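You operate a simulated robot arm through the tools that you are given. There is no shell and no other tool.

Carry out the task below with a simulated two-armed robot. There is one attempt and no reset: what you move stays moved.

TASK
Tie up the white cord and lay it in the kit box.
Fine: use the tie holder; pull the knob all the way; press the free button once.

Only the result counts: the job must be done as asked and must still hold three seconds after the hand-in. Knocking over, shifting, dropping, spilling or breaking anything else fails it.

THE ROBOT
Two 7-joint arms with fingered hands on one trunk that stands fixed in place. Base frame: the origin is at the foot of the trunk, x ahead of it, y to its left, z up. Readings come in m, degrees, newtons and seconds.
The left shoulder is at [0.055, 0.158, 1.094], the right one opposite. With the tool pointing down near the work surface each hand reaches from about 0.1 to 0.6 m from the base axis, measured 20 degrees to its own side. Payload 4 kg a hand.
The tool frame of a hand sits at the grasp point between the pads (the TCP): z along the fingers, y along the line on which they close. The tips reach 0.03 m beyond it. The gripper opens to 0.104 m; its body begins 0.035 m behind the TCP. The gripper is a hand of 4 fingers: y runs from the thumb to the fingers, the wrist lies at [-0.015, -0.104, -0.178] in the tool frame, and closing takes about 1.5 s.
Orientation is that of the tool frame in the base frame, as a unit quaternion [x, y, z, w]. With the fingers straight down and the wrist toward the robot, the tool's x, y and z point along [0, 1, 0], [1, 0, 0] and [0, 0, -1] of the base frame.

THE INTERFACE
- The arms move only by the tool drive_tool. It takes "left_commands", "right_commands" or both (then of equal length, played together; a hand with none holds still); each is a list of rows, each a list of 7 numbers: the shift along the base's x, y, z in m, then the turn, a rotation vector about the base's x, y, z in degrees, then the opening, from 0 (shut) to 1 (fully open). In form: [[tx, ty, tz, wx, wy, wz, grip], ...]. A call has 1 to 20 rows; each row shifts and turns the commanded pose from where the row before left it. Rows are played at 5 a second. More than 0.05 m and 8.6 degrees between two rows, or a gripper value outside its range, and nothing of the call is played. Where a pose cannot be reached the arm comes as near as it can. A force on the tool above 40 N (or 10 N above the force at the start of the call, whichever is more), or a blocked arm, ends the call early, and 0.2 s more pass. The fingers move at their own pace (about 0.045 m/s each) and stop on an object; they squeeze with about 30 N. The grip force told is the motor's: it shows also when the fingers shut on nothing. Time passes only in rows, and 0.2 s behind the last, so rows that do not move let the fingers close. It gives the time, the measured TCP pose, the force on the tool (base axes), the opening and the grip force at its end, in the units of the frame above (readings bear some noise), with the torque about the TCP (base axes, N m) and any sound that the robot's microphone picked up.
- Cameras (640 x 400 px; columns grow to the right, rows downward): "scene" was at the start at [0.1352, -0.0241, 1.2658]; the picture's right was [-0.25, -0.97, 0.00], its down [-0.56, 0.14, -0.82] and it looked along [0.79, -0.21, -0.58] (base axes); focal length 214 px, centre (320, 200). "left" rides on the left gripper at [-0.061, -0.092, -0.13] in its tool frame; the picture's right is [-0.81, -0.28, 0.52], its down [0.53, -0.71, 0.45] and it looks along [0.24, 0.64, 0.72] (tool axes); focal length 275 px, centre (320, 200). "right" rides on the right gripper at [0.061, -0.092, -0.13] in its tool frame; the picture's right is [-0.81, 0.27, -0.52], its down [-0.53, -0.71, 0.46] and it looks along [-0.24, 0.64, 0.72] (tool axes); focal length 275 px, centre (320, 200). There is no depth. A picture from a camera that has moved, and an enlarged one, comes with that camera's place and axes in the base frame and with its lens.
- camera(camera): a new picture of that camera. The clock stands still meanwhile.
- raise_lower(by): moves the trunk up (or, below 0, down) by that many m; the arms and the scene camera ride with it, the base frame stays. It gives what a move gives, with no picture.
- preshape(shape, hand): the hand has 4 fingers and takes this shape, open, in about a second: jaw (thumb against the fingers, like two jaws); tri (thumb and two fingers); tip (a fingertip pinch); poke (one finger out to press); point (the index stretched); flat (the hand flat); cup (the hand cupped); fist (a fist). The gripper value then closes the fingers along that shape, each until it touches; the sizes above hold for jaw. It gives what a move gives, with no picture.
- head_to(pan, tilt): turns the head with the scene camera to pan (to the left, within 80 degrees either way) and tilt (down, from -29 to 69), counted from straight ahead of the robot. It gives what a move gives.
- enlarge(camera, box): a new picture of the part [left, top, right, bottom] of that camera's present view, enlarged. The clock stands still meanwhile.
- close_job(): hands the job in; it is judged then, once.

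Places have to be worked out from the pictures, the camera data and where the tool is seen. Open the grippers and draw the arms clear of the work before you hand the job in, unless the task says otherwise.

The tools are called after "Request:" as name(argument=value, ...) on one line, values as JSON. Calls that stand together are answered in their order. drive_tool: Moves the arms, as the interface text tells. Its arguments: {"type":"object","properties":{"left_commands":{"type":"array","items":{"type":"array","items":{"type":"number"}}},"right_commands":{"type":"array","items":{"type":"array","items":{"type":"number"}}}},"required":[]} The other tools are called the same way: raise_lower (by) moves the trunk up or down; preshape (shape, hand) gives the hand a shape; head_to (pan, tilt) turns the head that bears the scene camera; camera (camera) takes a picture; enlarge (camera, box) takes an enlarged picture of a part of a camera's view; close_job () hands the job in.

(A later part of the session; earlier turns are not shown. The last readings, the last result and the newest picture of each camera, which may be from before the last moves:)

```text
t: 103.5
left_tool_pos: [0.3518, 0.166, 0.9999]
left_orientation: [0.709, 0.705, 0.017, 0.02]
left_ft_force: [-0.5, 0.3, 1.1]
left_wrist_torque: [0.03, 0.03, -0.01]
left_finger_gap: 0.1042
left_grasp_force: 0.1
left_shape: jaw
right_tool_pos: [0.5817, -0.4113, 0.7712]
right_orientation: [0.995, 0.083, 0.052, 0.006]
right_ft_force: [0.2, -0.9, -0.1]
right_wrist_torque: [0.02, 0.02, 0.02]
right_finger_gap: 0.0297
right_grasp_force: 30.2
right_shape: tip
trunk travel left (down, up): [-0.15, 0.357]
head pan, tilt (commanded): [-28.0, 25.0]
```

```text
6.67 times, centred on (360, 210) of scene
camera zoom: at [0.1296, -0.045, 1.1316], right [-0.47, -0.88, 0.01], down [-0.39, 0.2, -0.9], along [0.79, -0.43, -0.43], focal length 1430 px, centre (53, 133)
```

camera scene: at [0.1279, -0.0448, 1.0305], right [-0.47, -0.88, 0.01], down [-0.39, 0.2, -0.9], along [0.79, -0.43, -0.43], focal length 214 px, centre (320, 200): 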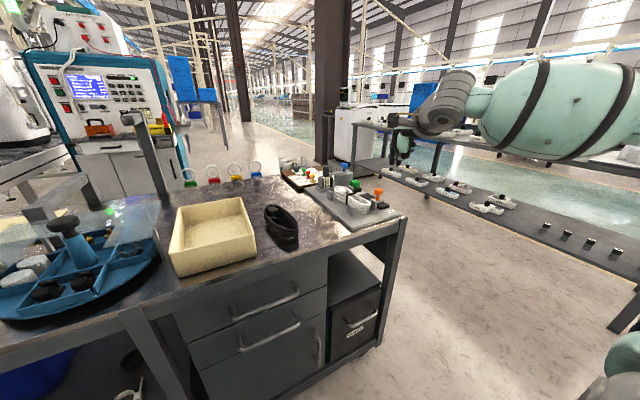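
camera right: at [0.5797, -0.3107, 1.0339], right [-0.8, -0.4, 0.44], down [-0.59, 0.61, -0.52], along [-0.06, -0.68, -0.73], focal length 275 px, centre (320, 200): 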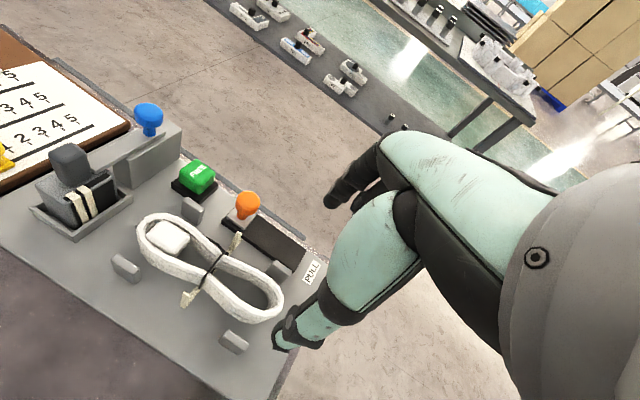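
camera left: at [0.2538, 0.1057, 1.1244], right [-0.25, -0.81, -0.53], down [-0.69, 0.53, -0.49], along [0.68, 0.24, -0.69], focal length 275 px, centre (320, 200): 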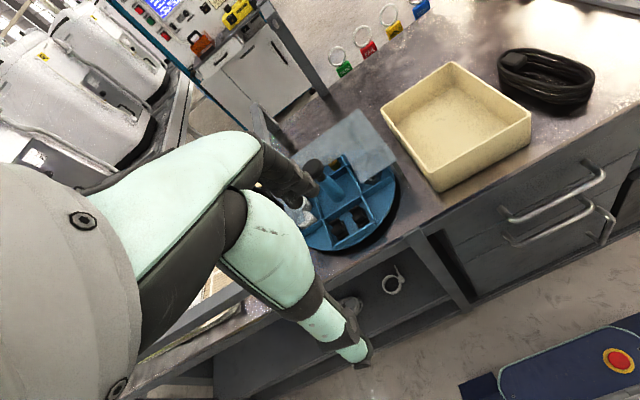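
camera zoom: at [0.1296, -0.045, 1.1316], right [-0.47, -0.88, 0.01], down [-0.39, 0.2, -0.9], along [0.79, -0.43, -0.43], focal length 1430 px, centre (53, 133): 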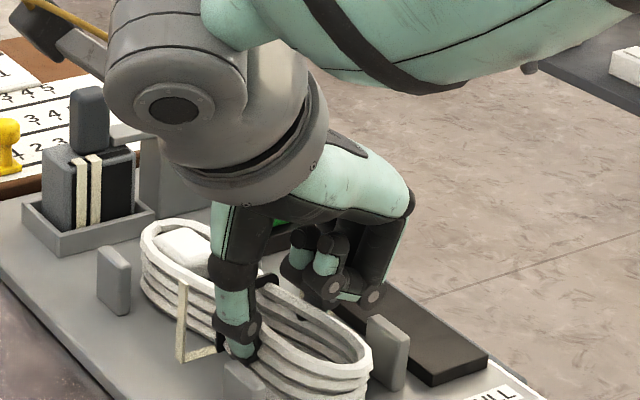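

Gripped (gap 0.030, 30 N). I lift straight up gently.

Request:
drive_tool(right_commands=[[0, 0, 0.005, 0, 0, 0, 0.05], [0, 0, 0.008, 0, 0, 0, 0.05], [0, 0, 0.01, 0, 0, 0, 0.05], [0, 0, 0, 0, 0, 0, 0.05]])

Request:
enlarge(camera="right", box=[120, 140, 380, 360])

Request:
enlarge(camera="scene", box=[330, 180, 390, 240])

```text
t: 104.5
left_tool_pos: [0.3517, 0.1663, 0.9986]
left_orientation: [0.708, 0.706, 0.016, 0.019]
left_ft_force: [-0.9, 0.0, 0.6]
left_wrist_torque: [-0.03, -0.03, -0.02]
left_finger_gap: 0.1038
left_grasp_force: 0.0
left_shape: jaw
right_tool_pos: [0.5826, -0.4113, 0.7942]
right_orientation: [0.995, 0.083, 0.052, 0.005]
right_ft_force: [-0.7, -0.6, -1.6]
right_wrist_torque: [-0.03, 0.07, -0.08]
right_finger_gap: 0.0296
right_grasp_force: 29.8
right_shape: tip
trunk travel left (down, up): [-0.15, 0.357]
head pan, tilt (commanded): [-28.0, 25.0]
```

```text
1.82 times, centred on (250, 250) of right
camera zoom: at [0.6137, -0.3111, 0.9285], right [-0.8, -0.4, 0.44], down [-0.59, 0.61, -0.52], along [-0.06, -0.68, -0.73], focal length 500 px, centre (447, 109)
```

zoom: 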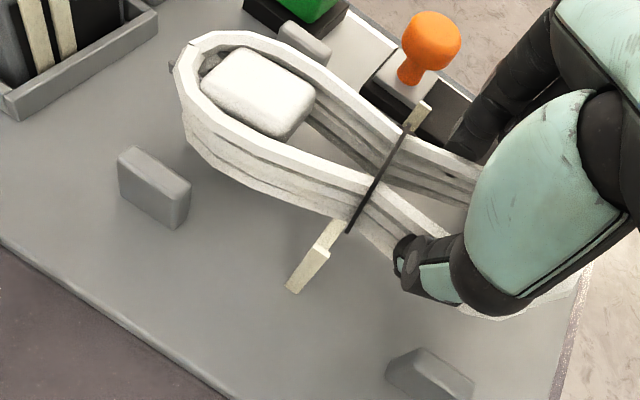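

```text
6.67 times, centred on (360, 210) of scene
camera zoom: at [0.1297, -0.0451, 1.1316], right [-0.47, -0.88, 0.01], down [-0.39, 0.2, -0.9], along [0.79, -0.43, -0.43], focal length 1430 px, centre (53, 133)
```

zoom: 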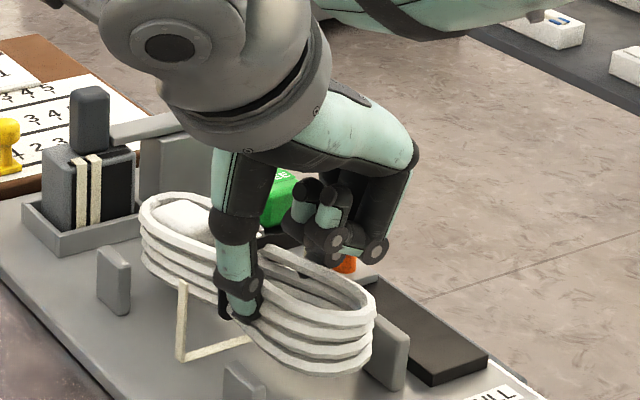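

The cord comes up with the hand and leaves the new tie in place. I lift further, well above the posts and uprights.

Request:
drive_tool(right_commands=[[0, 0, 0.012, 0, 0, 0, 0.05], [0, 0, 0.014, 0, 0, 0, 0.05], [0, 0, 0.016, 0, 0, 0, 0.05], [0, 0, 0.018, 0, 0, 0, 0.05], [0, 0, 0.02, 0, 0, 0, 0.05], [0, 0, 0, 0, 0, 0, 0.05]])

Request:
camera(camera="right")

Request:
enlarge(camera="scene", box=[310, 140, 410, 240])

```text
t: 105.9
left_tool_pos: [0.3532, 0.1664, 0.9993]
left_orientation: [0.709, 0.705, 0.017, 0.02]
left_ft_force: [0.1, -0.2, 0.0]
left_wrist_torque: [0.0, 0.0, 0.0]
left_finger_gap: 0.1039
left_grasp_force: 0.0
left_shape: jaw
right_tool_pos: [0.5818, -0.4111, 0.8746]
right_orientation: [0.995, 0.083, 0.051, 0.005]
right_ft_force: [-0.4, -0.7, -1.6]
right_wrist_torque: [-0.03, 0.03, 0.04]
right_finger_gap: 0.0297
right_grasp_force: 30.0
right_shape: tip
trunk travel left (down, up): [-0.15, 0.357]
head pan, tilt (commanded): [-28.0, 25.0]
```

```text
taken
camera right: at [0.614, -0.3108, 1.0084], right [-0.8, -0.4, 0.44], down [-0.59, 0.61, -0.52], along [-0.06, -0.68, -0.73], focal length 275 px, centre (320, 200)
```

right: 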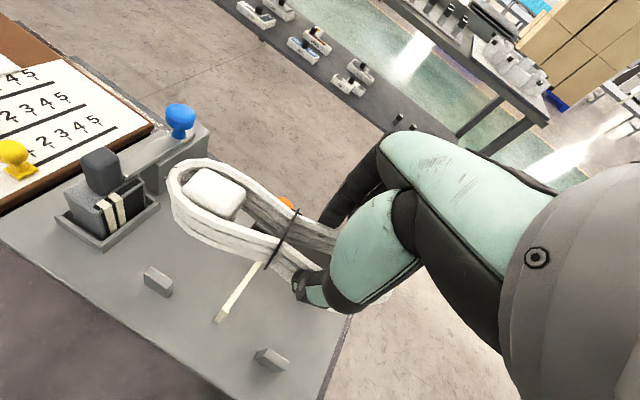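

```text
4.00 times, centred on (360, 190) of scene
camera zoom: at [0.1299, -0.045, 1.1316], right [-0.47, -0.88, 0.01], down [-0.39, 0.2, -0.9], along [0.79, -0.43, -0.43], focal length 858 px, centre (160, 240)
```

zoom: 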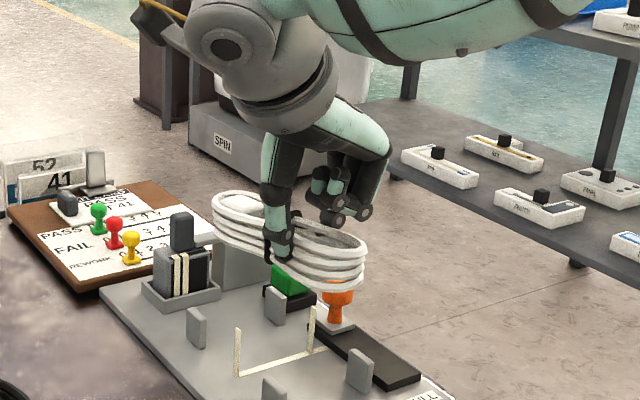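

The tied cord is held level and clear. Before carrying it to the box I turn the head to see and measure the box, and draw the left arm further out of the way.

Request:
drive_tool(left_commands=[[-0.02, 0.025, 0.01, 0, 0, 0, 1], [-0.02, 0.03, 0.01, 0, 0, 0, 1], [-0.02, 0.03, 0.01, 0, 0, 0, 1], [0, 0, 0, 0, 0, 0, 1]])

Request:
head_to(pan=-8, tilt=40)

Request:
camera(camera="scene")

Request:
camera(camera="left")

```text
t: 106.9
left_tool_pos: [0.2906, 0.2537, 1.0301]
left_orientation: [0.707, 0.707, 0.019, 0.017]
left_ft_force: [0.0, -0.1, 0.1]
left_wrist_torque: [0.0, 0.04, -0.03]
left_finger_gap: 0.104
left_grasp_force: 0.0
left_shape: jaw
right_tool_pos: [0.5827, -0.4117, 0.8732]
right_orientation: [0.995, 0.083, 0.052, 0.006]
right_ft_force: [-0.1, 0.2, -1.8]
right_wrist_torque: [0.04, 0.06, 0.04]
right_finger_gap: 0.0302
right_grasp_force: 29.8
right_shape: tip
trunk travel left (down, up): [-0.15, 0.357]
head pan, tilt (commanded): [-28.0, 25.0]
```

```text
t: 107.7
left_tool_pos: [0.2894, 0.2545, 1.0303]
left_orientation: [0.707, 0.707, 0.018, 0.016]
left_ft_force: [0.4, 0.1, -0.1]
left_wrist_torque: [-0.01, 0.02, 0.02]
left_finger_gap: 0.1042
left_grasp_force: 0.0
left_shape: jaw
right_tool_pos: [0.5818, -0.412, 0.8731]
right_orientation: [0.995, 0.083, 0.052, 0.006]
right_ft_force: [0.5, 0.2, -1.7]
right_wrist_torque: [0.04, 0.05, 0.01]
right_finger_gap: 0.0298
right_grasp_force: 30.2
right_shape: tip
trunk travel left (down, up): [-0.15, 0.357]
head pan, tilt (commanded): [-8.0, 40.0]
```

```text
taken
camera scene: at [0.132, -0.0137, 1.1083], right [-0.14, -0.99, 0.0], down [-0.65, 0.09, -0.76], along [0.75, -0.11, -0.65], focal length 214 px, centre (320, 200)
```

scene: 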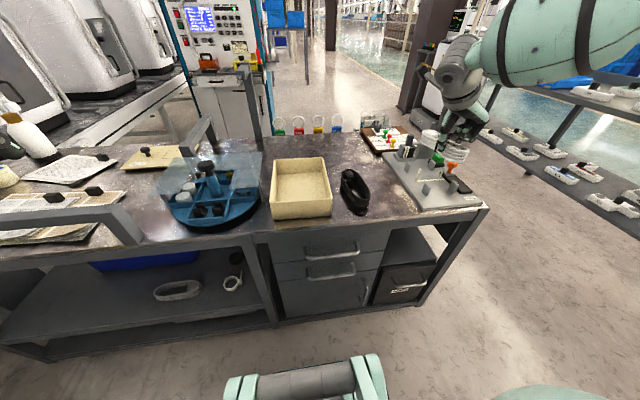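

```text
taken
camera left: at [0.1924, 0.1919, 1.1552], right [-0.25, -0.81, -0.53], down [-0.69, 0.53, -0.49], along [0.68, 0.25, -0.69], focal length 275 px, centre (320, 200)
```

left: 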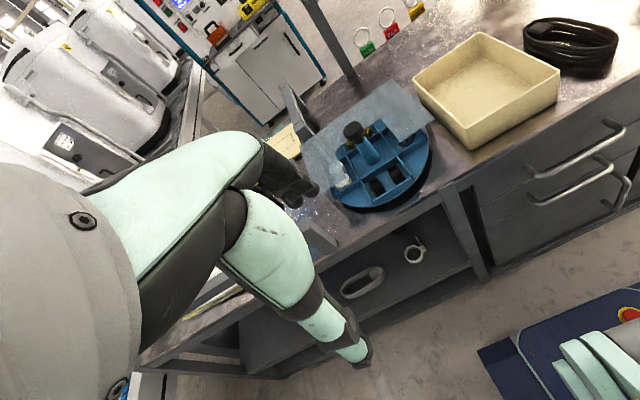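

I enlarge the box in both views to measure its rim.

Request:
enlarge(camera="scene", box=[250, 140, 390, 240])

Request:
enlarge(camera="left", box=[390, 10, 640, 170])

```text
4.00 times, centred on (320, 190) of scene
camera zoom: at [0.132, -0.0137, 1.1083], right [-0.14, -0.99, 0.0], down [-0.65, 0.09, -0.76], along [0.75, -0.11, -0.65], focal length 858 px, centre (320, 240)
```

zoom: 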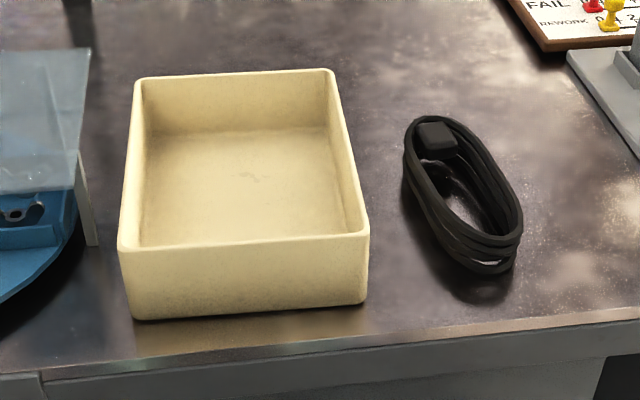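

```text
2.50 times, centred on (515, 90) of left
camera zoom: at [0.1924, 0.1919, 1.1552], right [-0.25, -0.81, -0.53], down [-0.69, 0.53, -0.49], along [0.68, 0.25, -0.69], focal length 688 px, centre (-168, 475)
```

zoom: 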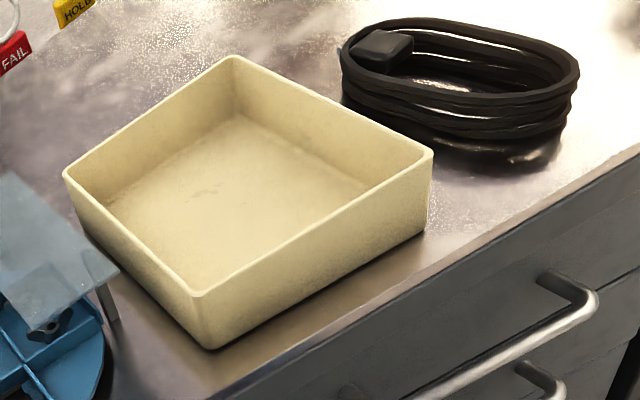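

The box spans x ≈ 0.513–0.707, y ≈ -0.102–0.045, rim z ≈ 0.783. I carry the cord back, left and turn it about 20° (so the hand stays within reach), well above everything.

Request:
drive_tool(right_commands=[[-0.02, 0.02, 0.01, 0, 0, 5, 0.03], [-0.02, 0.03, 0.01, 0, 0, 5, 0.03], [-0.02, 0.035, 0, 0, 0, 5, 0.03], [-0.01, 0.045, 0, 0, 0, 5, 0.03], [0, 0.045, 0, 0, 0, 0, 0.03], [0, 0.045, 0, 0, 0, 0, 0.03], [0, 0, 0, 0, 0, 0, 0.03]])

Request:
camera(camera="right")

Request:
camera(camera="scene")

```text
t: 109.3
left_tool_pos: [0.2886, 0.2542, 1.0303]
left_orientation: [0.706, 0.707, 0.019, 0.016]
left_ft_force: [-0.8, -0.5, 0.2]
left_wrist_torque: [0.01, -0.03, 0.01]
left_finger_gap: 0.1037
left_grasp_force: 0.0
left_shape: jaw
right_tool_pos: [0.5129, -0.1907, 0.8951]
right_orientation: [0.966, 0.254, 0.054, -0.003]
right_ft_force: [-0.5, 0.4, -1.5]
right_wrist_torque: [0.0, -0.01, 0.01]
right_finger_gap: 0.0297
right_grasp_force: 29.9
right_shape: tip
trunk travel left (down, up): [-0.15, 0.357]
head pan, tilt (commanded): [-8.0, 40.0]
```

```text
taken
camera right: at [0.5073, -0.0861, 1.0287], right [-0.62, -0.65, 0.44], down [-0.77, 0.37, -0.52], along [0.18, -0.66, -0.73], focal length 275 px, centre (320, 200)
```

right: 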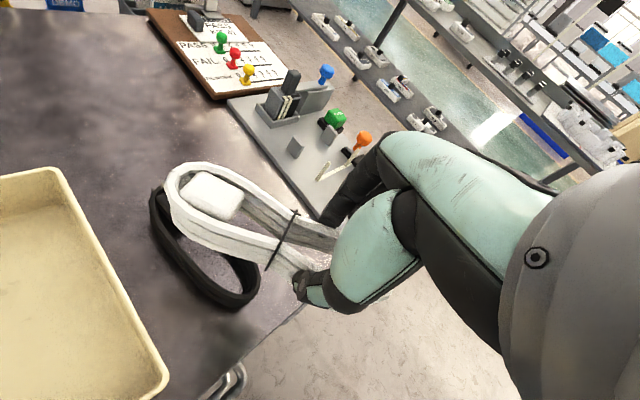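

```text
taken
camera scene: at [0.131, -0.0136, 1.1084], right [-0.14, -0.99, 0.0], down [-0.65, 0.09, -0.76], along [0.75, -0.11, -0.65], focal length 214 px, centre (320, 200)
```

scene: 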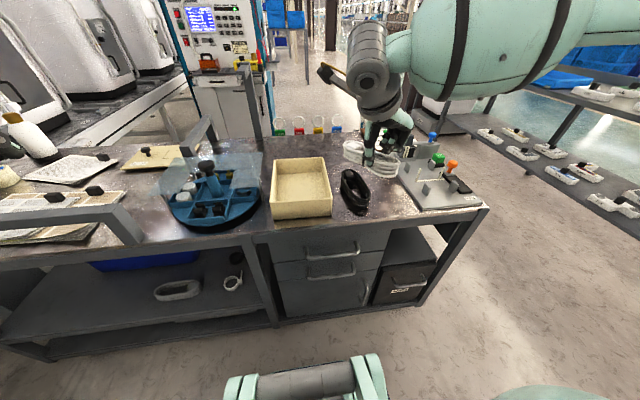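

Carrying well. I continue over the box.

Request:
drive_tool(right_commands=[[0, 0.035, 0, 0, 0, 0, 0.03], [0, 0.04, 0, 0, 0, 0, 0.03], [0.005, 0.04, 0, 0, 0, 0, 0.03], [0.015, 0.03, 0, 0, 0, 0, 0.03], [0.015, 0.01, 0, 0, 0, 0, 0.03], [0, 0, 0, 0, 0, 0, 0.03]])

Request:
camera(camera="right")

Request:
enlarge(camera="scene", box=[230, 80, 410, 240])

```text
t: 110.7
left_tool_pos: [0.29, 0.2533, 1.0303]
left_orientation: [0.707, 0.707, 0.019, 0.016]
left_ft_force: [-0.2, 0.3, -0.2]
left_wrist_torque: [-0.02, -0.03, -0.02]
left_finger_gap: 0.104
left_grasp_force: 0.0
left_shape: jaw
right_tool_pos: [0.5096, -0.1709, 0.8912]
right_orientation: [0.965, 0.255, 0.053, -0.004]
right_ft_force: [0.0, -0.5, -1.0]
right_wrist_torque: [-0.02, 0.02, 0.0]
right_finger_gap: 0.0296
right_grasp_force: 30.2
right_shape: tip
right hand out of reach, approached as far as the arm can: row 1, 2, 3, 4, 5
trunk travel left (down, up): [-0.15, 0.357]
head pan, tilt (commanded): [-8.0, 40.0]
```

```text
taken
camera right: at [0.5046, -0.0666, 1.0262], right [-0.62, -0.66, 0.43], down [-0.77, 0.37, -0.52], along [0.18, -0.66, -0.73], focal length 275 px, centre (320, 200)
```

right: 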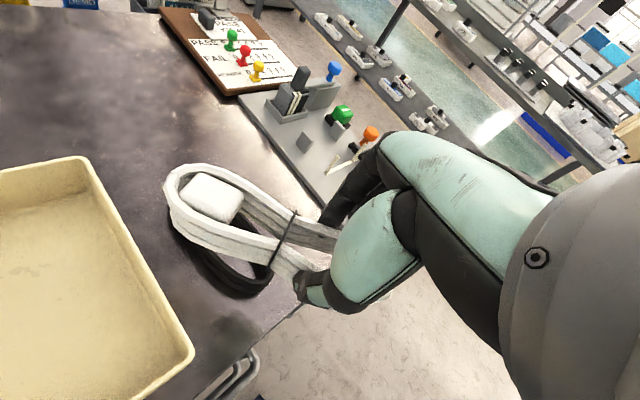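

```text
2.50 times, centred on (320, 160) of scene
camera zoom: at [0.1318, -0.0134, 1.1083], right [-0.14, -0.99, 0.0], down [-0.65, 0.09, -0.76], along [0.75, -0.11, -0.65], focal length 536 px, centre (320, 300)
```

zoom: 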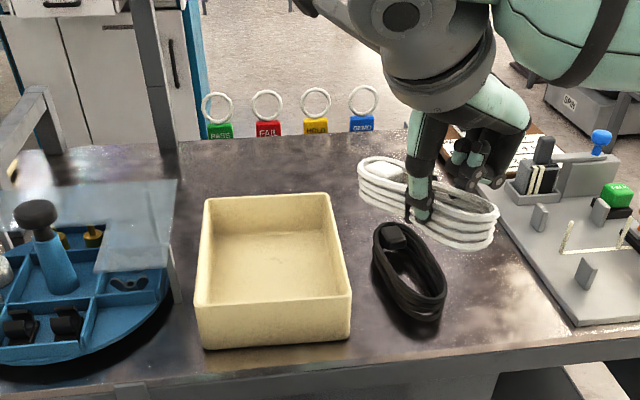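

At this yaw the arm is at a limit when moving left. I test whether tilting the fingers further forward relaxes it.

Request:
drive_tool(right_commands=[[0, 0, 0.01, 3.44, -6.09, 0, 0.03], [0, 0, 0.01, 3.44, -6.09, 0, 0.03], [0, 0.03, 0, 0, 0, 0, 0.03], [0, 0.03, 0, 0, 0, 0, 0.03], [0, 0, 0, 0, 0, 0, 0.03]])

Request:
camera(camera="right")

Request:
camera(camera="scene")

```text
t: 111.9
left_tool_pos: [0.2901, 0.2544, 1.029]
left_orientation: [0.707, 0.706, 0.018, 0.016]
left_ft_force: [-0.4, -0.6, 0.0]
left_wrist_torque: [0.0, -0.01, -0.01]
left_finger_gap: 0.104
left_grasp_force: 0.0
left_shape: jaw
right_tool_pos: [0.5096, -0.1414, 0.9105]
right_orientation: [0.953, 0.249, 0.169, -0.034]
right_ft_force: [-0.1, 0.0, -2.2]
right_wrist_torque: [-0.07, 0.01, 0.01]
right_finger_gap: 0.0298
right_grasp_force: 30.2
right_shape: tip
right hand out of reach, approached as far as the arm can: row 4
trunk travel left (down, up): [-0.15, 0.357]
head pan, tilt (commanded): [-8.0, 40.0]
```

```text
taken
camera right: at [0.4748, -0.0526, 1.0525], right [-0.69, -0.69, 0.22], down [-0.64, 0.44, -0.62], along [0.34, -0.57, -0.75], focal length 275 px, centre (320, 200)
```

right: 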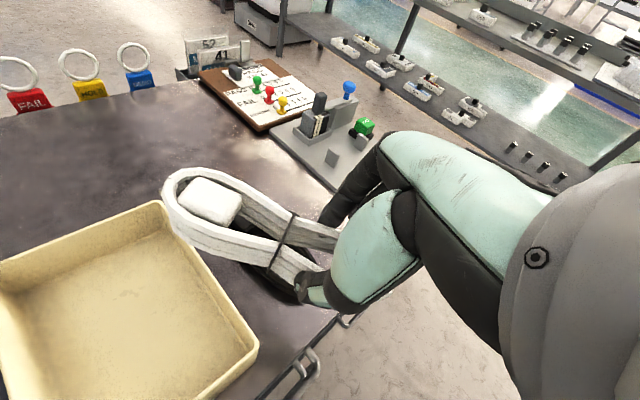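

```text
taken
camera scene: at [0.1323, -0.0131, 1.1082], right [-0.14, -0.99, 0.0], down [-0.65, 0.09, -0.76], along [0.75, -0.11, -0.65], focal length 214 px, centre (320, 200)
```

scene: 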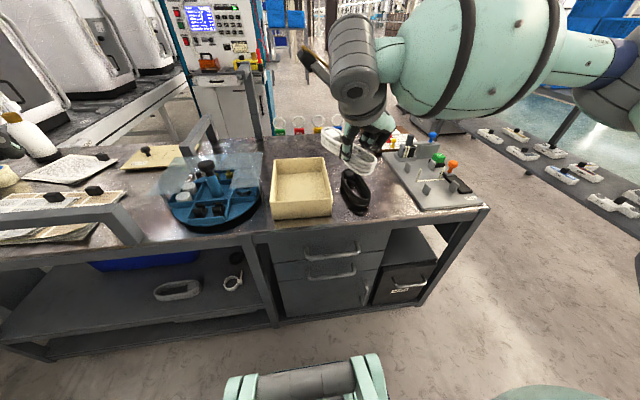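

A bend limit of the wrist: the hand should come to the box from the right (yaw about +70…90°) instead. So I will lay the tied cord back on its free table spot and regrip it from the other side. First I carry it back over that spot and level it.

Request:
drive_tool(right_commands=[[0, -0.03, 0, -3.44, 6.09, 0, 0.03], [0, -0.03, 0, -3.44, 6.09, 0, 0.03], [0.005, -0.03, -0.005, 0, 0, -5, 0.03], [0.01, -0.03, -0.01, 0, 0, -5, 0.03], [0.012, -0.013, -0.015, 0, 0, -5, 0.03], [0.012, 0, -0.02, 0, 0, -5, 0.03], [0, 0, 0, 0, 0, 0, 0.03]])

Request:
camera(camera="right")

Request:
enlarge(camera="scene", box=[310, 100, 450, 240])

```text
t: 113.5
left_tool_pos: [0.2891, 0.2546, 1.0294]
left_orientation: [0.707, 0.707, 0.019, 0.017]
left_ft_force: [0.1, 0.0, -0.3]
left_wrist_torque: [-0.04, -0.02, -0.03]
left_finger_gap: 0.1042
left_grasp_force: 0.0
left_shape: jaw
right_tool_pos: [0.5477, -0.2747, 0.8637]
right_orientation: [0.995, 0.082, 0.053, 0.006]
right_ft_force: [-0.5, 0.4, -1.5]
right_wrist_torque: [-0.03, 0.03, -0.02]
right_finger_gap: 0.0293
right_grasp_force: 29.9
right_shape: tip
trunk travel left (down, up): [-0.15, 0.357]
head pan, tilt (commanded): [-8.0, 40.0]
```

```text
taken
camera right: at [0.5788, -0.1739, 0.9977], right [-0.8, -0.4, 0.44], down [-0.59, 0.61, -0.52], along [-0.06, -0.68, -0.73], focal length 275 px, centre (320, 200)
```

right: 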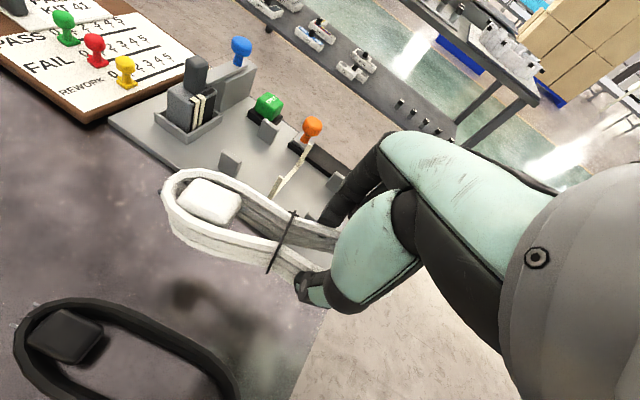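

```text
2.86 times, centred on (380, 170) of scene
camera zoom: at [0.1311, -0.0133, 1.1084], right [-0.14, -0.99, 0.0], down [-0.65, 0.09, -0.76], along [0.75, -0.11, -0.65], focal length 613 px, centre (149, 286)
```

zoom: 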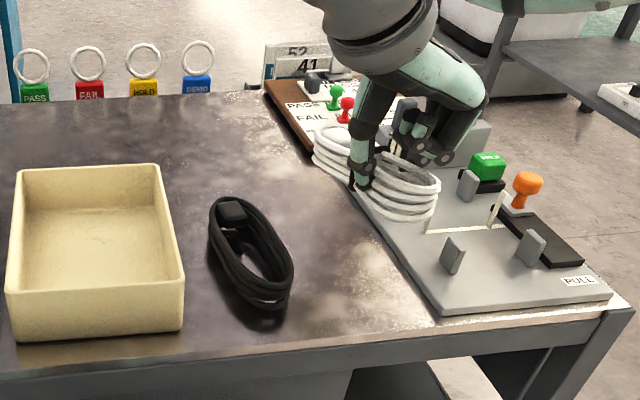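

Over the free spot. I lower in steps to the table.

Request:
drive_tool(right_commands=[[0.001, -0.001, -0.025, 0, 0, 0, 0.03], [0.001, -0.001, -0.025, 0, 0, 0, 0.03], [0, 0, -0.02, 0, 0, 0, 0.03], [0, 0, -0.01, 0, 0, 0, 0.03], [0, 0, 0, 0, 0, 0, 0.03]])

Request:
enlarge(camera="scene", box=[330, 150, 430, 240])

Request:
enlarge(camera="right", box=[80, 140, 360, 400])

```text
t: 114.7
left_tool_pos: [0.2909, 0.2548, 1.029]
left_orientation: [0.707, 0.707, 0.02, 0.017]
left_ft_force: [0.1, -0.2, -0.1]
left_wrist_torque: [-0.02, 0.02, 0.0]
left_finger_gap: 0.1038
left_grasp_force: 0.0
left_shape: jaw
right_tool_pos: [0.5488, -0.2763, 0.782]
right_orientation: [0.995, 0.083, 0.053, 0.007]
right_ft_force: [-0.4, -1.2, -1.6]
right_wrist_torque: [-0.01, 0.03, -0.03]
right_finger_gap: 0.0295
right_grasp_force: 30.0
right_shape: tip
trunk travel left (down, up): [-0.15, 0.357]
head pan, tilt (commanded): [-8.0, 40.0]
```

```text
4.44 times, centred on (380, 195) of scene
camera zoom: at [0.132, -0.0135, 1.1083], right [-0.14, -0.99, 0.0], down [-0.65, 0.09, -0.76], along [0.75, -0.11, -0.65], focal length 953 px, centre (53, 222)
```

zoom: 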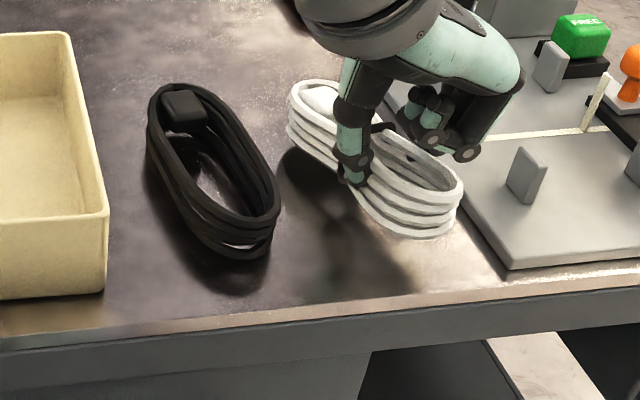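

```text
1.54 times, centred on (220, 270) of right
camera zoom: at [0.5812, -0.1748, 0.9165], right [-0.8, -0.4, 0.44], down [-0.59, 0.61, -0.52], along [-0.06, -0.68, -0.73], focal length 424 px, centre (474, 92)
```

zoom: 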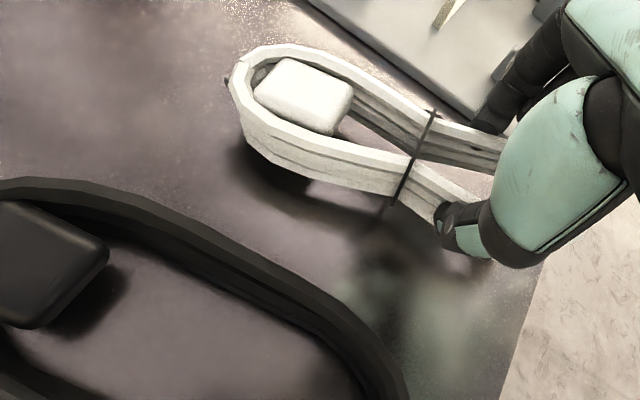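

Nearly there; I lower to the surface.

Request:
drive_tool(right_commands=[[0, 0, -0.006, 0, 0, 0, 0.03], [0, 0, -0.005, 0, 0, 0, 0.03], [0, 0, -0.004, 0, 0, 0, 0.03], [0, 0, 0, 0, 0, 0, 0.03]])

Request:
enlarge(camera="scene", box=[330, 150, 430, 240])

```text
t: 115.7
left_tool_pos: [0.2915, 0.2547, 1.0306]
left_orientation: [0.706, 0.707, 0.019, 0.018]
left_ft_force: [-0.7, 0.8, 0.6]
left_wrist_torque: [0.0, 0.01, -0.01]
left_finger_gap: 0.1039
left_grasp_force: 0.0
left_shape: jaw
right_tool_pos: [0.5496, -0.275, 0.7675]
right_orientation: [0.995, 0.082, 0.053, 0.006]
right_ft_force: [-0.3, 0.1, -0.6]
right_wrist_torque: [0.01, 0.04, 0.01]
right_finger_gap: 0.0296
right_grasp_force: 30.4
right_shape: tip
trunk travel left (down, up): [-0.15, 0.357]
head pan, tilt (commanded): [-8.0, 40.0]
```

```text
4.44 times, centred on (380, 195) of scene
camera zoom: at [0.132, -0.0135, 1.1083], right [-0.14, -0.99, 0.0], down [-0.65, 0.09, -0.76], along [0.75, -0.11, -0.65], focal length 953 px, centre (53, 222)
```

zoom: 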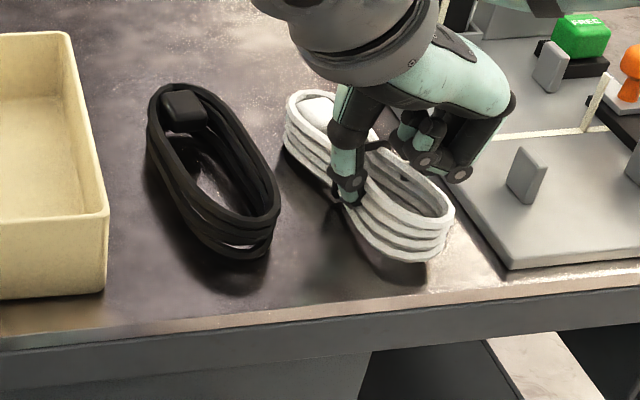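

Partly resting already. I lower 3 mm more, open, and lift the hand off straight up.

Request:
drive_tool(right_commands=[[0, 0, -0.003, 0, 0, 0, 0.03], [0, 0, 0, 0, 0, 0, 0.03], [0, 0, 0, 0, 0, 0, 0.35], [0, 0, 0, 0, 0, 0, 0.5], [0, 0, 0, 0, 0, 0, 0.58], [0, 0, 0, 0, 0, 0, 0.58], [0, 0, 0.02, 0, 0, 0, 0.58], [0, 0, 0.04, 0, 0, 0, 0.58], [-0.02, 0, 0.04, 0, 0, 0, 0.58], [0, 0, 0, 0, 0, 0, 0.58]])

Request:
camera(camera="right")

Request:
enlarge(camera="scene", box=[310, 140, 430, 240])

```text
t: 117.9
left_tool_pos: [0.2908, 0.2539, 1.0294]
left_orientation: [0.707, 0.707, 0.018, 0.016]
left_ft_force: [0.3, 0.0, -1.0]
left_wrist_torque: [0.01, 0.01, -0.02]
left_finger_gap: 0.1039
left_grasp_force: 0.0
left_shape: jaw
right_tool_pos: [0.5296, -0.2761, 0.8635]
right_orientation: [0.995, 0.084, 0.053, 0.006]
right_ft_force: [-0.2, 0.0, 0.6]
right_wrist_torque: [0.03, 0.04, -0.03]
right_finger_gap: 0.06
right_grasp_force: 0.1
right_shape: tip
trunk travel left (down, up): [-0.15, 0.357]
head pan, tilt (commanded): [-8.0, 40.0]
```

```text
taken
camera right: at [0.5609, -0.1751, 0.998], right [-0.8, -0.4, 0.44], down [-0.59, 0.61, -0.52], along [-0.06, -0.68, -0.73], focal length 275 px, centre (320, 200)
```

right: 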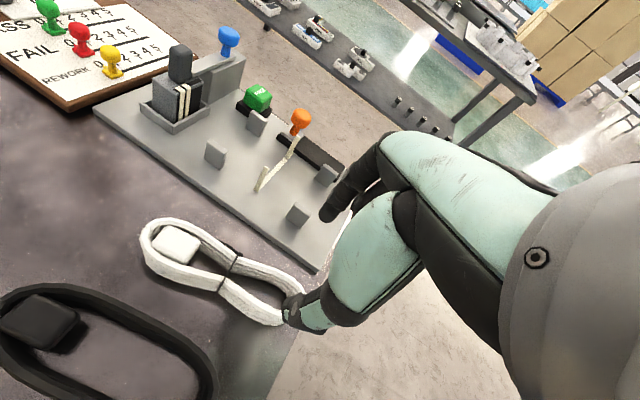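

```text
4.00 times, centred on (370, 190) of scene
camera zoom: at [0.133, -0.0137, 1.1081], right [-0.14, -0.99, 0.0], down [-0.65, 0.09, -0.76], along [0.75, -0.11, -0.65], focal length 858 px, centre (120, 240)
```

zoom: 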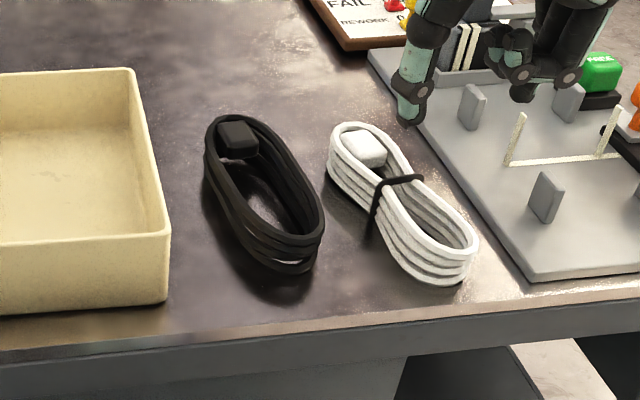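

The tied cord rests on the table: centre ≈ [0.578, -0.277], axis ≈ +9°. Now I draw back a little and turn the hand the other way round (toward yaw +88°), at a safe height.

Request:
drive_tool(right_commands=[[-0.03, 0, 0.02, 0, 6, 0, 0.7], [-0.03, 0, 0.02, 0, 0, 8, 0.7], [0, 0, 0, 0, 0, 8, 0.7], [0, 0, 0, 0, 0, 8, 0.7], [0, 0, 0, 0, 0, 8, 0.7], [0, 0, 0, 0, 0, 8, 0.7], [0, 0, 0, 0, 0, 8, 0.7], [0, 0, 0, 0, 0, 8, 0.7], [0, 0, 0, 0, 0, 8, 0.7], [0, 0, 0, 0, 0, 8, 0.7], [0, 0, 0, 0, 0, 8, 0.7], [0, 0, 0, 0, 0, 8, 0.7], [0, 0, 0, 0, 0, 8, 0.7], [0, 0, 0, 0, 0, 8, 0.7], [0, 0, 0, 0, 0, 8, 0.7], [0, 0, 0, 0, 0, 0, 0.7]])

Request:
camera(camera="scene")

Request:
camera(camera="right")

```text
t: 121.3
left_tool_pos: [0.2904, 0.2543, 1.029]
left_orientation: [0.707, 0.707, 0.02, 0.018]
left_ft_force: [0.5, 0.3, -1.3]
left_wrist_torque: [0.02, -0.03, 0.01]
left_finger_gap: 0.1038
left_grasp_force: 0.0
left_shape: jaw
right_tool_pos: [0.4707, -0.2744, 0.9055]
right_orientation: [0.488, 0.873, 0.001, 0.0]
right_ft_force: [0.2, -0.7, 0.3]
right_wrist_torque: [0.01, 0.0, -0.06]
right_finger_gap: 0.0726
right_grasp_force: 0.1
right_shape: tip
trunk travel left (down, up): [-0.15, 0.357]
head pan, tilt (commanded): [-8.0, 40.0]
```

```text
taken
camera scene: at [0.1316, -0.0133, 1.1083], right [-0.14, -0.99, 0.0], down [-0.65, 0.09, -0.76], along [0.75, -0.11, -0.65], focal length 214 px, centre (320, 200)
```

scene: 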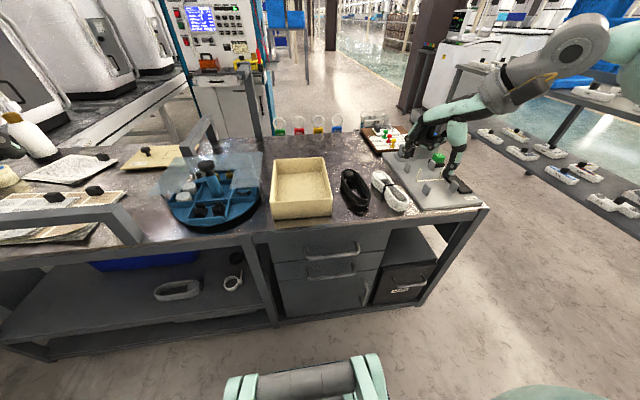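

```text
taken
camera right: at [0.3602, -0.272, 1.0355], right [0.66, -0.55, 0.52], down [-0.33, -0.83, -0.46], along [0.68, 0.13, -0.72], focal length 275 px, centre (320, 200)
```

right: 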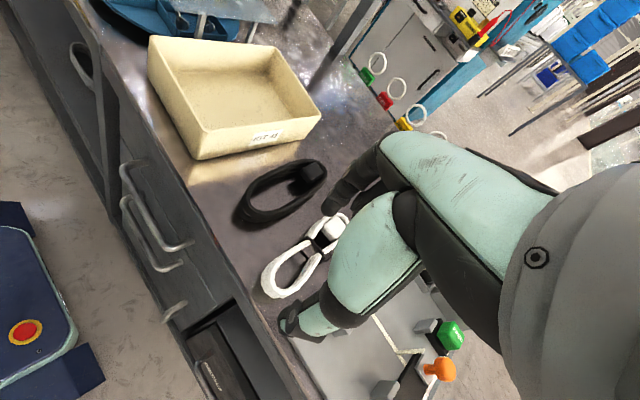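

Turning works well (yaw now +32°). I continue to +88° and then tilt the fingers forward 16°.

Request:
drive_tool(right_commands=[[0, 0, 0, 0, 0, 8, 0.75], [0, 0, 0, 0, 0, 8, 0.75], [0, 0, 0, 0, 0, 8, 0.75], [0, 0, 0, 0, 0, 8, 0.75], [0, 0, 0, 0, 0, 8, 0.75], [0, 0, 0, 0, 0, 8, 0.75], [0, 0, 0, 0, 0, 8, 0.75], [0.01, 0, 0, 0, -8, 0, 0.75], [0.01, 0, 0, 0, -8, 0, 0.75], [0, 0, 0, 0, 0, 0, 0.75]])

Request:
camera(camera="right")

Request:
camera(camera="scene")

```text
t: 123.5
left_tool_pos: [0.2902, 0.2541, 1.03]
left_orientation: [0.707, 0.707, 0.019, 0.017]
left_ft_force: [-0.6, 0.2, -0.1]
left_wrist_torque: [0.0, -0.02, -0.02]
left_finger_gap: 0.1039
left_grasp_force: 0.1
left_shape: jaw
right_tool_pos: [0.4907, -0.2756, 0.9047]
right_orientation: [0.02, 0.99, 0.005, 0.139]
right_ft_force: [0.7, 0.4, -0.3]
right_wrist_torque: [-0.03, -0.01, -0.01]
right_finger_gap: 0.0778
right_grasp_force: 0.1
right_shape: tip
trunk travel left (down, up): [-0.15, 0.357]
head pan, tilt (commanded): [-8.0, 40.0]
```

```text
taken
camera right: at [0.3922, -0.3661, 1.0131], right [0.65, 0.24, 0.72], down [0.61, -0.73, -0.3], along [0.46, 0.64, -0.62], focal length 275 px, centre (320, 200)
```

right: 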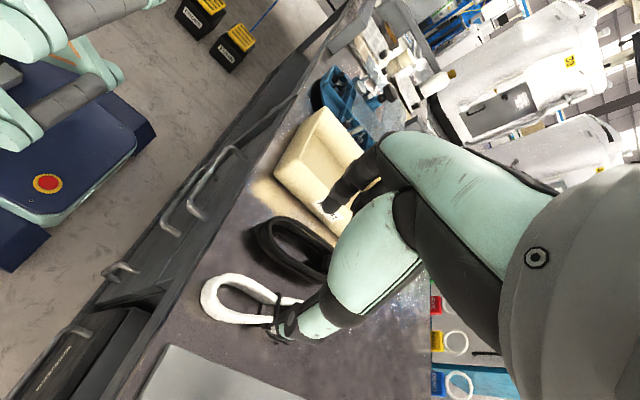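

```text
taken
camera scene: at [0.1319, -0.0134, 1.1083], right [-0.14, -0.99, 0.0], down [-0.65, 0.09, -0.76], along [0.75, -0.11, -0.65], focal length 214 px, centre (320, 200)
```

scene: 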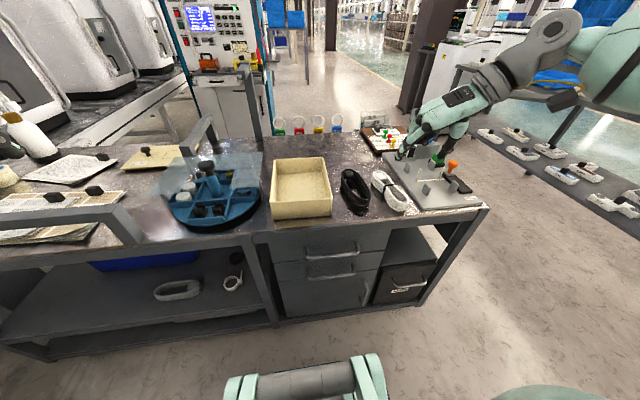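

The hand now comes from the right with yaw +88° and 16° tilt. I move above the cord's near lobe (≈ [0.536, -0.284]) with a 0.058 gap and check alignment.

Request:
drive_tool(right_commands=[[0.012, -0.003, -0.025, 0, 0, 0, 0.6], [0.013, -0.003, -0.03, 0, 0, 0, 0.56], [0.013, -0.002, -0.025, 0, 0, 0, 0.56], [0, 0, 0, 0, 0, 0, 0.56]])

Request:
camera(camera="right")

Request:
enlarge(camera="right", box=[160, 150, 400, 370])

Request:
enlarge(camera="scene", box=[330, 130, 430, 230])

```text
t: 124.5
left_tool_pos: [0.289, 0.2536, 1.0297]
left_orientation: [0.707, 0.707, 0.019, 0.016]
left_ft_force: [-0.1, 0.4, -0.1]
left_wrist_torque: [0.02, 0.0, -0.01]
left_finger_gap: 0.1041
left_grasp_force: 0.1
left_shape: jaw
right_tool_pos: [0.5258, -0.2842, 0.8243]
right_orientation: [0.021, 0.99, 0.006, 0.138]
right_ft_force: [0.4, -0.2, 0.1]
right_wrist_torque: [0.01, 0.01, -0.03]
right_finger_gap: 0.0585
right_grasp_force: 0.1
right_shape: tip
trunk travel left (down, up): [-0.15, 0.357]
head pan, tilt (commanded): [-8.0, 40.0]
```

```text
taken
camera right: at [0.4283, -0.3741, 0.9317], right [0.65, 0.24, 0.72], down [0.61, -0.73, -0.3], along [0.46, 0.64, -0.62], focal length 275 px, centre (320, 200)
```

right: 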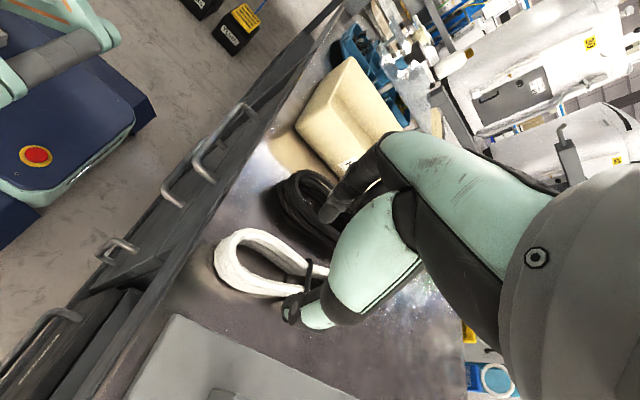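

```text
1.82 times, centred on (280, 260) of right
camera zoom: at [0.4283, -0.3741, 0.9317], right [0.65, 0.24, 0.72], down [0.61, -0.73, -0.3], along [0.46, 0.64, -0.62], focal length 500 px, centre (393, 91)
```

zoom: 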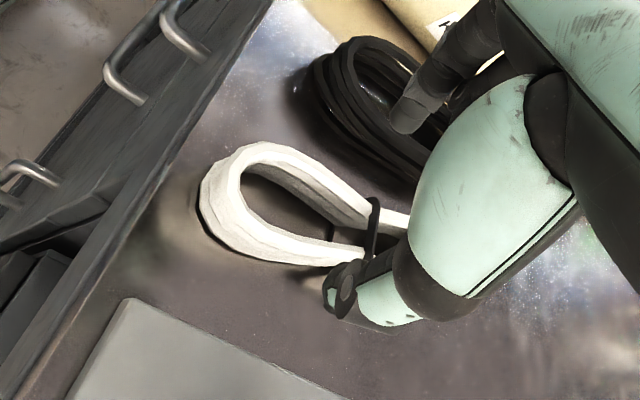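

```text
4.00 times, centred on (380, 180) of scene
camera zoom: at [0.1313, -0.0134, 1.1084], right [-0.14, -0.99, 0.0], down [-0.65, 0.09, -0.76], along [0.75, -0.11, -0.65], focal length 858 px, centre (80, 280)
```

zoom: 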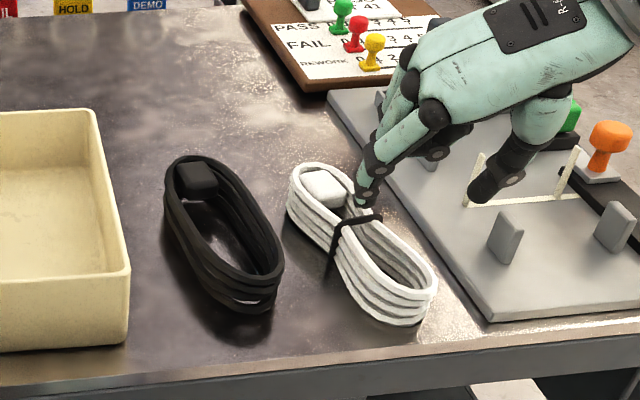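

Lobe centre ≈ [0.526, -0.2815], waist ≈ [0.579, -0.275]. I tilt 4° more for reach and shift to grip at x ≈ 0.55, the same part of the cord that held well before; then check.

Request:
drive_tool(right_commands=[[0.008, 0.002, -0.008, 0, -4, 0, 0.56], [0.008, 0.002, -0.01, 0, 0, 0, 0.56], [0, 0, 0, 0, 0, 0, 0.56]])

Request:
enlarge(camera="right", box=[160, 150, 400, 370])

Request:
enlarge(camera="scene", box=[340, 150, 420, 230])

```text
t: 125.3
left_tool_pos: [0.2899, 0.2546, 1.0294]
left_orientation: [0.707, 0.707, 0.019, 0.016]
left_ft_force: [0.0, -0.3, -0.3]
left_wrist_torque: [0.03, -0.01, -0.03]
left_finger_gap: 0.1038
left_grasp_force: 0.1
left_shape: jaw
right_tool_pos: [0.5424, -0.2797, 0.8062]
right_orientation: [0.021, 0.985, 0.006, 0.173]
right_ft_force: [0.0, -0.5, 0.3]
right_wrist_torque: [-0.01, -0.04, 0.0]
right_finger_gap: 0.0586
right_grasp_force: 0.1
right_shape: tip
trunk travel left (down, up): [-0.15, 0.357]
head pan, tilt (commanded): [-8.0, 40.0]
```

```text
1.82 times, centred on (280, 260) of right
camera zoom: at [0.438, -0.37, 0.9067], right [0.6, 0.24, 0.77], down [0.63, -0.73, -0.26], along [0.5, 0.64, -0.59], focal length 500 px, centre (393, 91)
```

zoom: 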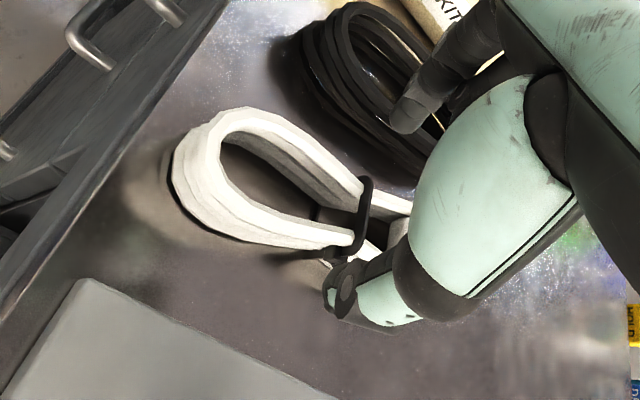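

```text
5.00 times, centred on (380, 190) of scene
camera zoom: at [0.1315, -0.0135, 1.1083], right [-0.14, -0.99, 0.0], down [-0.65, 0.09, -0.76], along [0.75, -0.11, -0.65], focal length 1072 px, centre (20, 250)
```

zoom: 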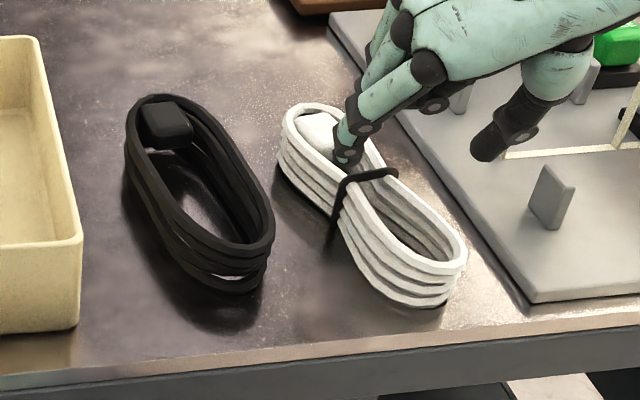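

Aligned (cord centre at x 0.55 is y ≈ -0.279). I lower to grip height.

Request:
drive_tool(right_commands=[[0, 0, -0.013, 0, 0, 0, 0.56], [0, 0, -0.012, 0, 0, 0, 0.56], [0, 0, -0.008, 0, 0, 0, 0.56], [0, 0, -0.005, 0, 0, 0, 0.56], [0, 0, 0, 0, 0, 0, 0.56]])

Request:
enlarge(camera="right", box=[160, 150, 400, 370])

Request:
enlarge(camera="scene", box=[340, 150, 420, 230])

```text
t: 126.5
left_tool_pos: [0.2905, 0.2541, 1.0298]
left_orientation: [0.707, 0.707, 0.02, 0.016]
left_ft_force: [-0.1, 0.4, -0.2]
left_wrist_torque: [0.0, 0.0, -0.01]
left_finger_gap: 0.1042
left_grasp_force: 0.1
left_shape: jaw
right_tool_pos: [0.5431, -0.28, 0.7674]
right_orientation: [0.021, 0.985, 0.006, 0.173]
right_ft_force: [0.4, -0.1, 1.1]
right_wrist_torque: [-0.02, -0.01, -0.02]
right_finger_gap: 0.0588
right_grasp_force: 0.1
right_shape: tip
trunk travel left (down, up): [-0.15, 0.357]
head pan, tilt (commanded): [-8.0, 40.0]
```

```text
1.82 times, centred on (280, 260) of right
camera zoom: at [0.4387, -0.3701, 0.8693], right [0.6, 0.24, 0.77], down [0.63, -0.73, -0.26], along [0.5, 0.64, -0.59], focal length 500 px, centre (393, 91)
```

zoom: 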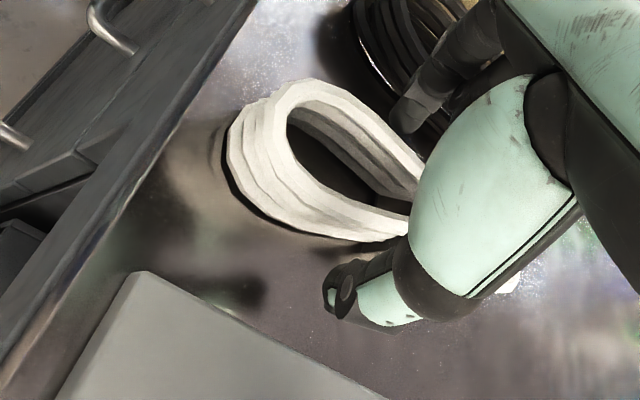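

```text
5.00 times, centred on (380, 190) of scene
camera zoom: at [0.1318, -0.0134, 1.1083], right [-0.14, -0.99, 0.0], down [-0.65, 0.09, -0.76], along [0.75, -0.11, -0.65], focal length 1072 px, centre (20, 250)
```

zoom: 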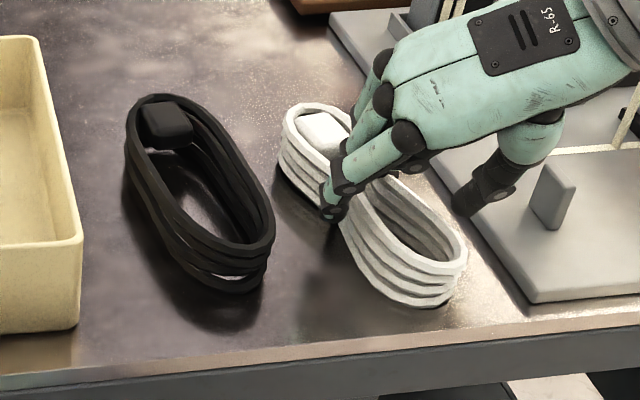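

No contact. I close the pinch.

Request:
drive_tool(right_commands=[[0, 0, -0.001, 0, 0, 0, 0.48], [0, 0, 0, 0, 0, 0, 0.38], [0, 0, 0, 0, 0, 0, 0.28], [0, 0, 0, 0, 0, 0, 0.18], [0, 0, 0, 0, 0, 0, 0.1], [0, 0, 0, 0, 0, 0, 0.05], [0, 0, 0, 0, 0, 0, 0.05]])

Request:
enlarge(camera="scene", box=[340, 150, 420, 230])

Request:
enlarge(camera="right", box=[160, 150, 400, 370])

```text
t: 128.1
left_tool_pos: [0.2893, 0.2534, 1.0305]
left_orientation: [0.707, 0.706, 0.019, 0.017]
left_ft_force: [-0.1, 0.7, -0.3]
left_wrist_torque: [-0.01, 0.02, -0.02]
left_finger_gap: 0.104
left_grasp_force: 0.1
left_shape: jaw
right_tool_pos: [0.5429, -0.2817, 0.7679]
right_orientation: [0.02, 0.985, 0.005, 0.172]
right_ft_force: [-0.1, -0.1, 0.0]
right_wrist_torque: [0.02, 0.03, 0.0]
right_finger_gap: 0.0321
right_grasp_force: 30.1
right_shape: tip
trunk travel left (down, up): [-0.15, 0.357]
head pan, tilt (commanded): [-8.0, 40.0]
```

```text
5.00 times, centred on (380, 190) of scene
camera zoom: at [0.1319, -0.0135, 1.1083], right [-0.14, -0.99, 0.0], down [-0.65, 0.09, -0.76], along [0.75, -0.11, -0.65], focal length 1072 px, centre (20, 250)
```

zoom: 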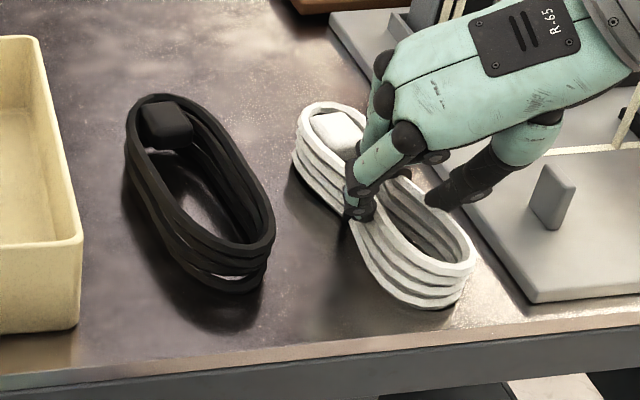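

```text
1.82 times, centred on (280, 260) of right
camera zoom: at [0.439, -0.3707, 0.8685], right [0.6, 0.24, 0.77], down [0.63, -0.73, -0.26], along [0.5, 0.64, -0.59], focal length 500 px, centre (393, 91)
```

zoom: 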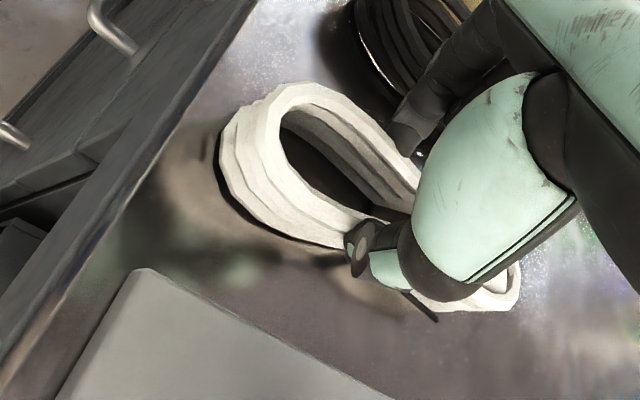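

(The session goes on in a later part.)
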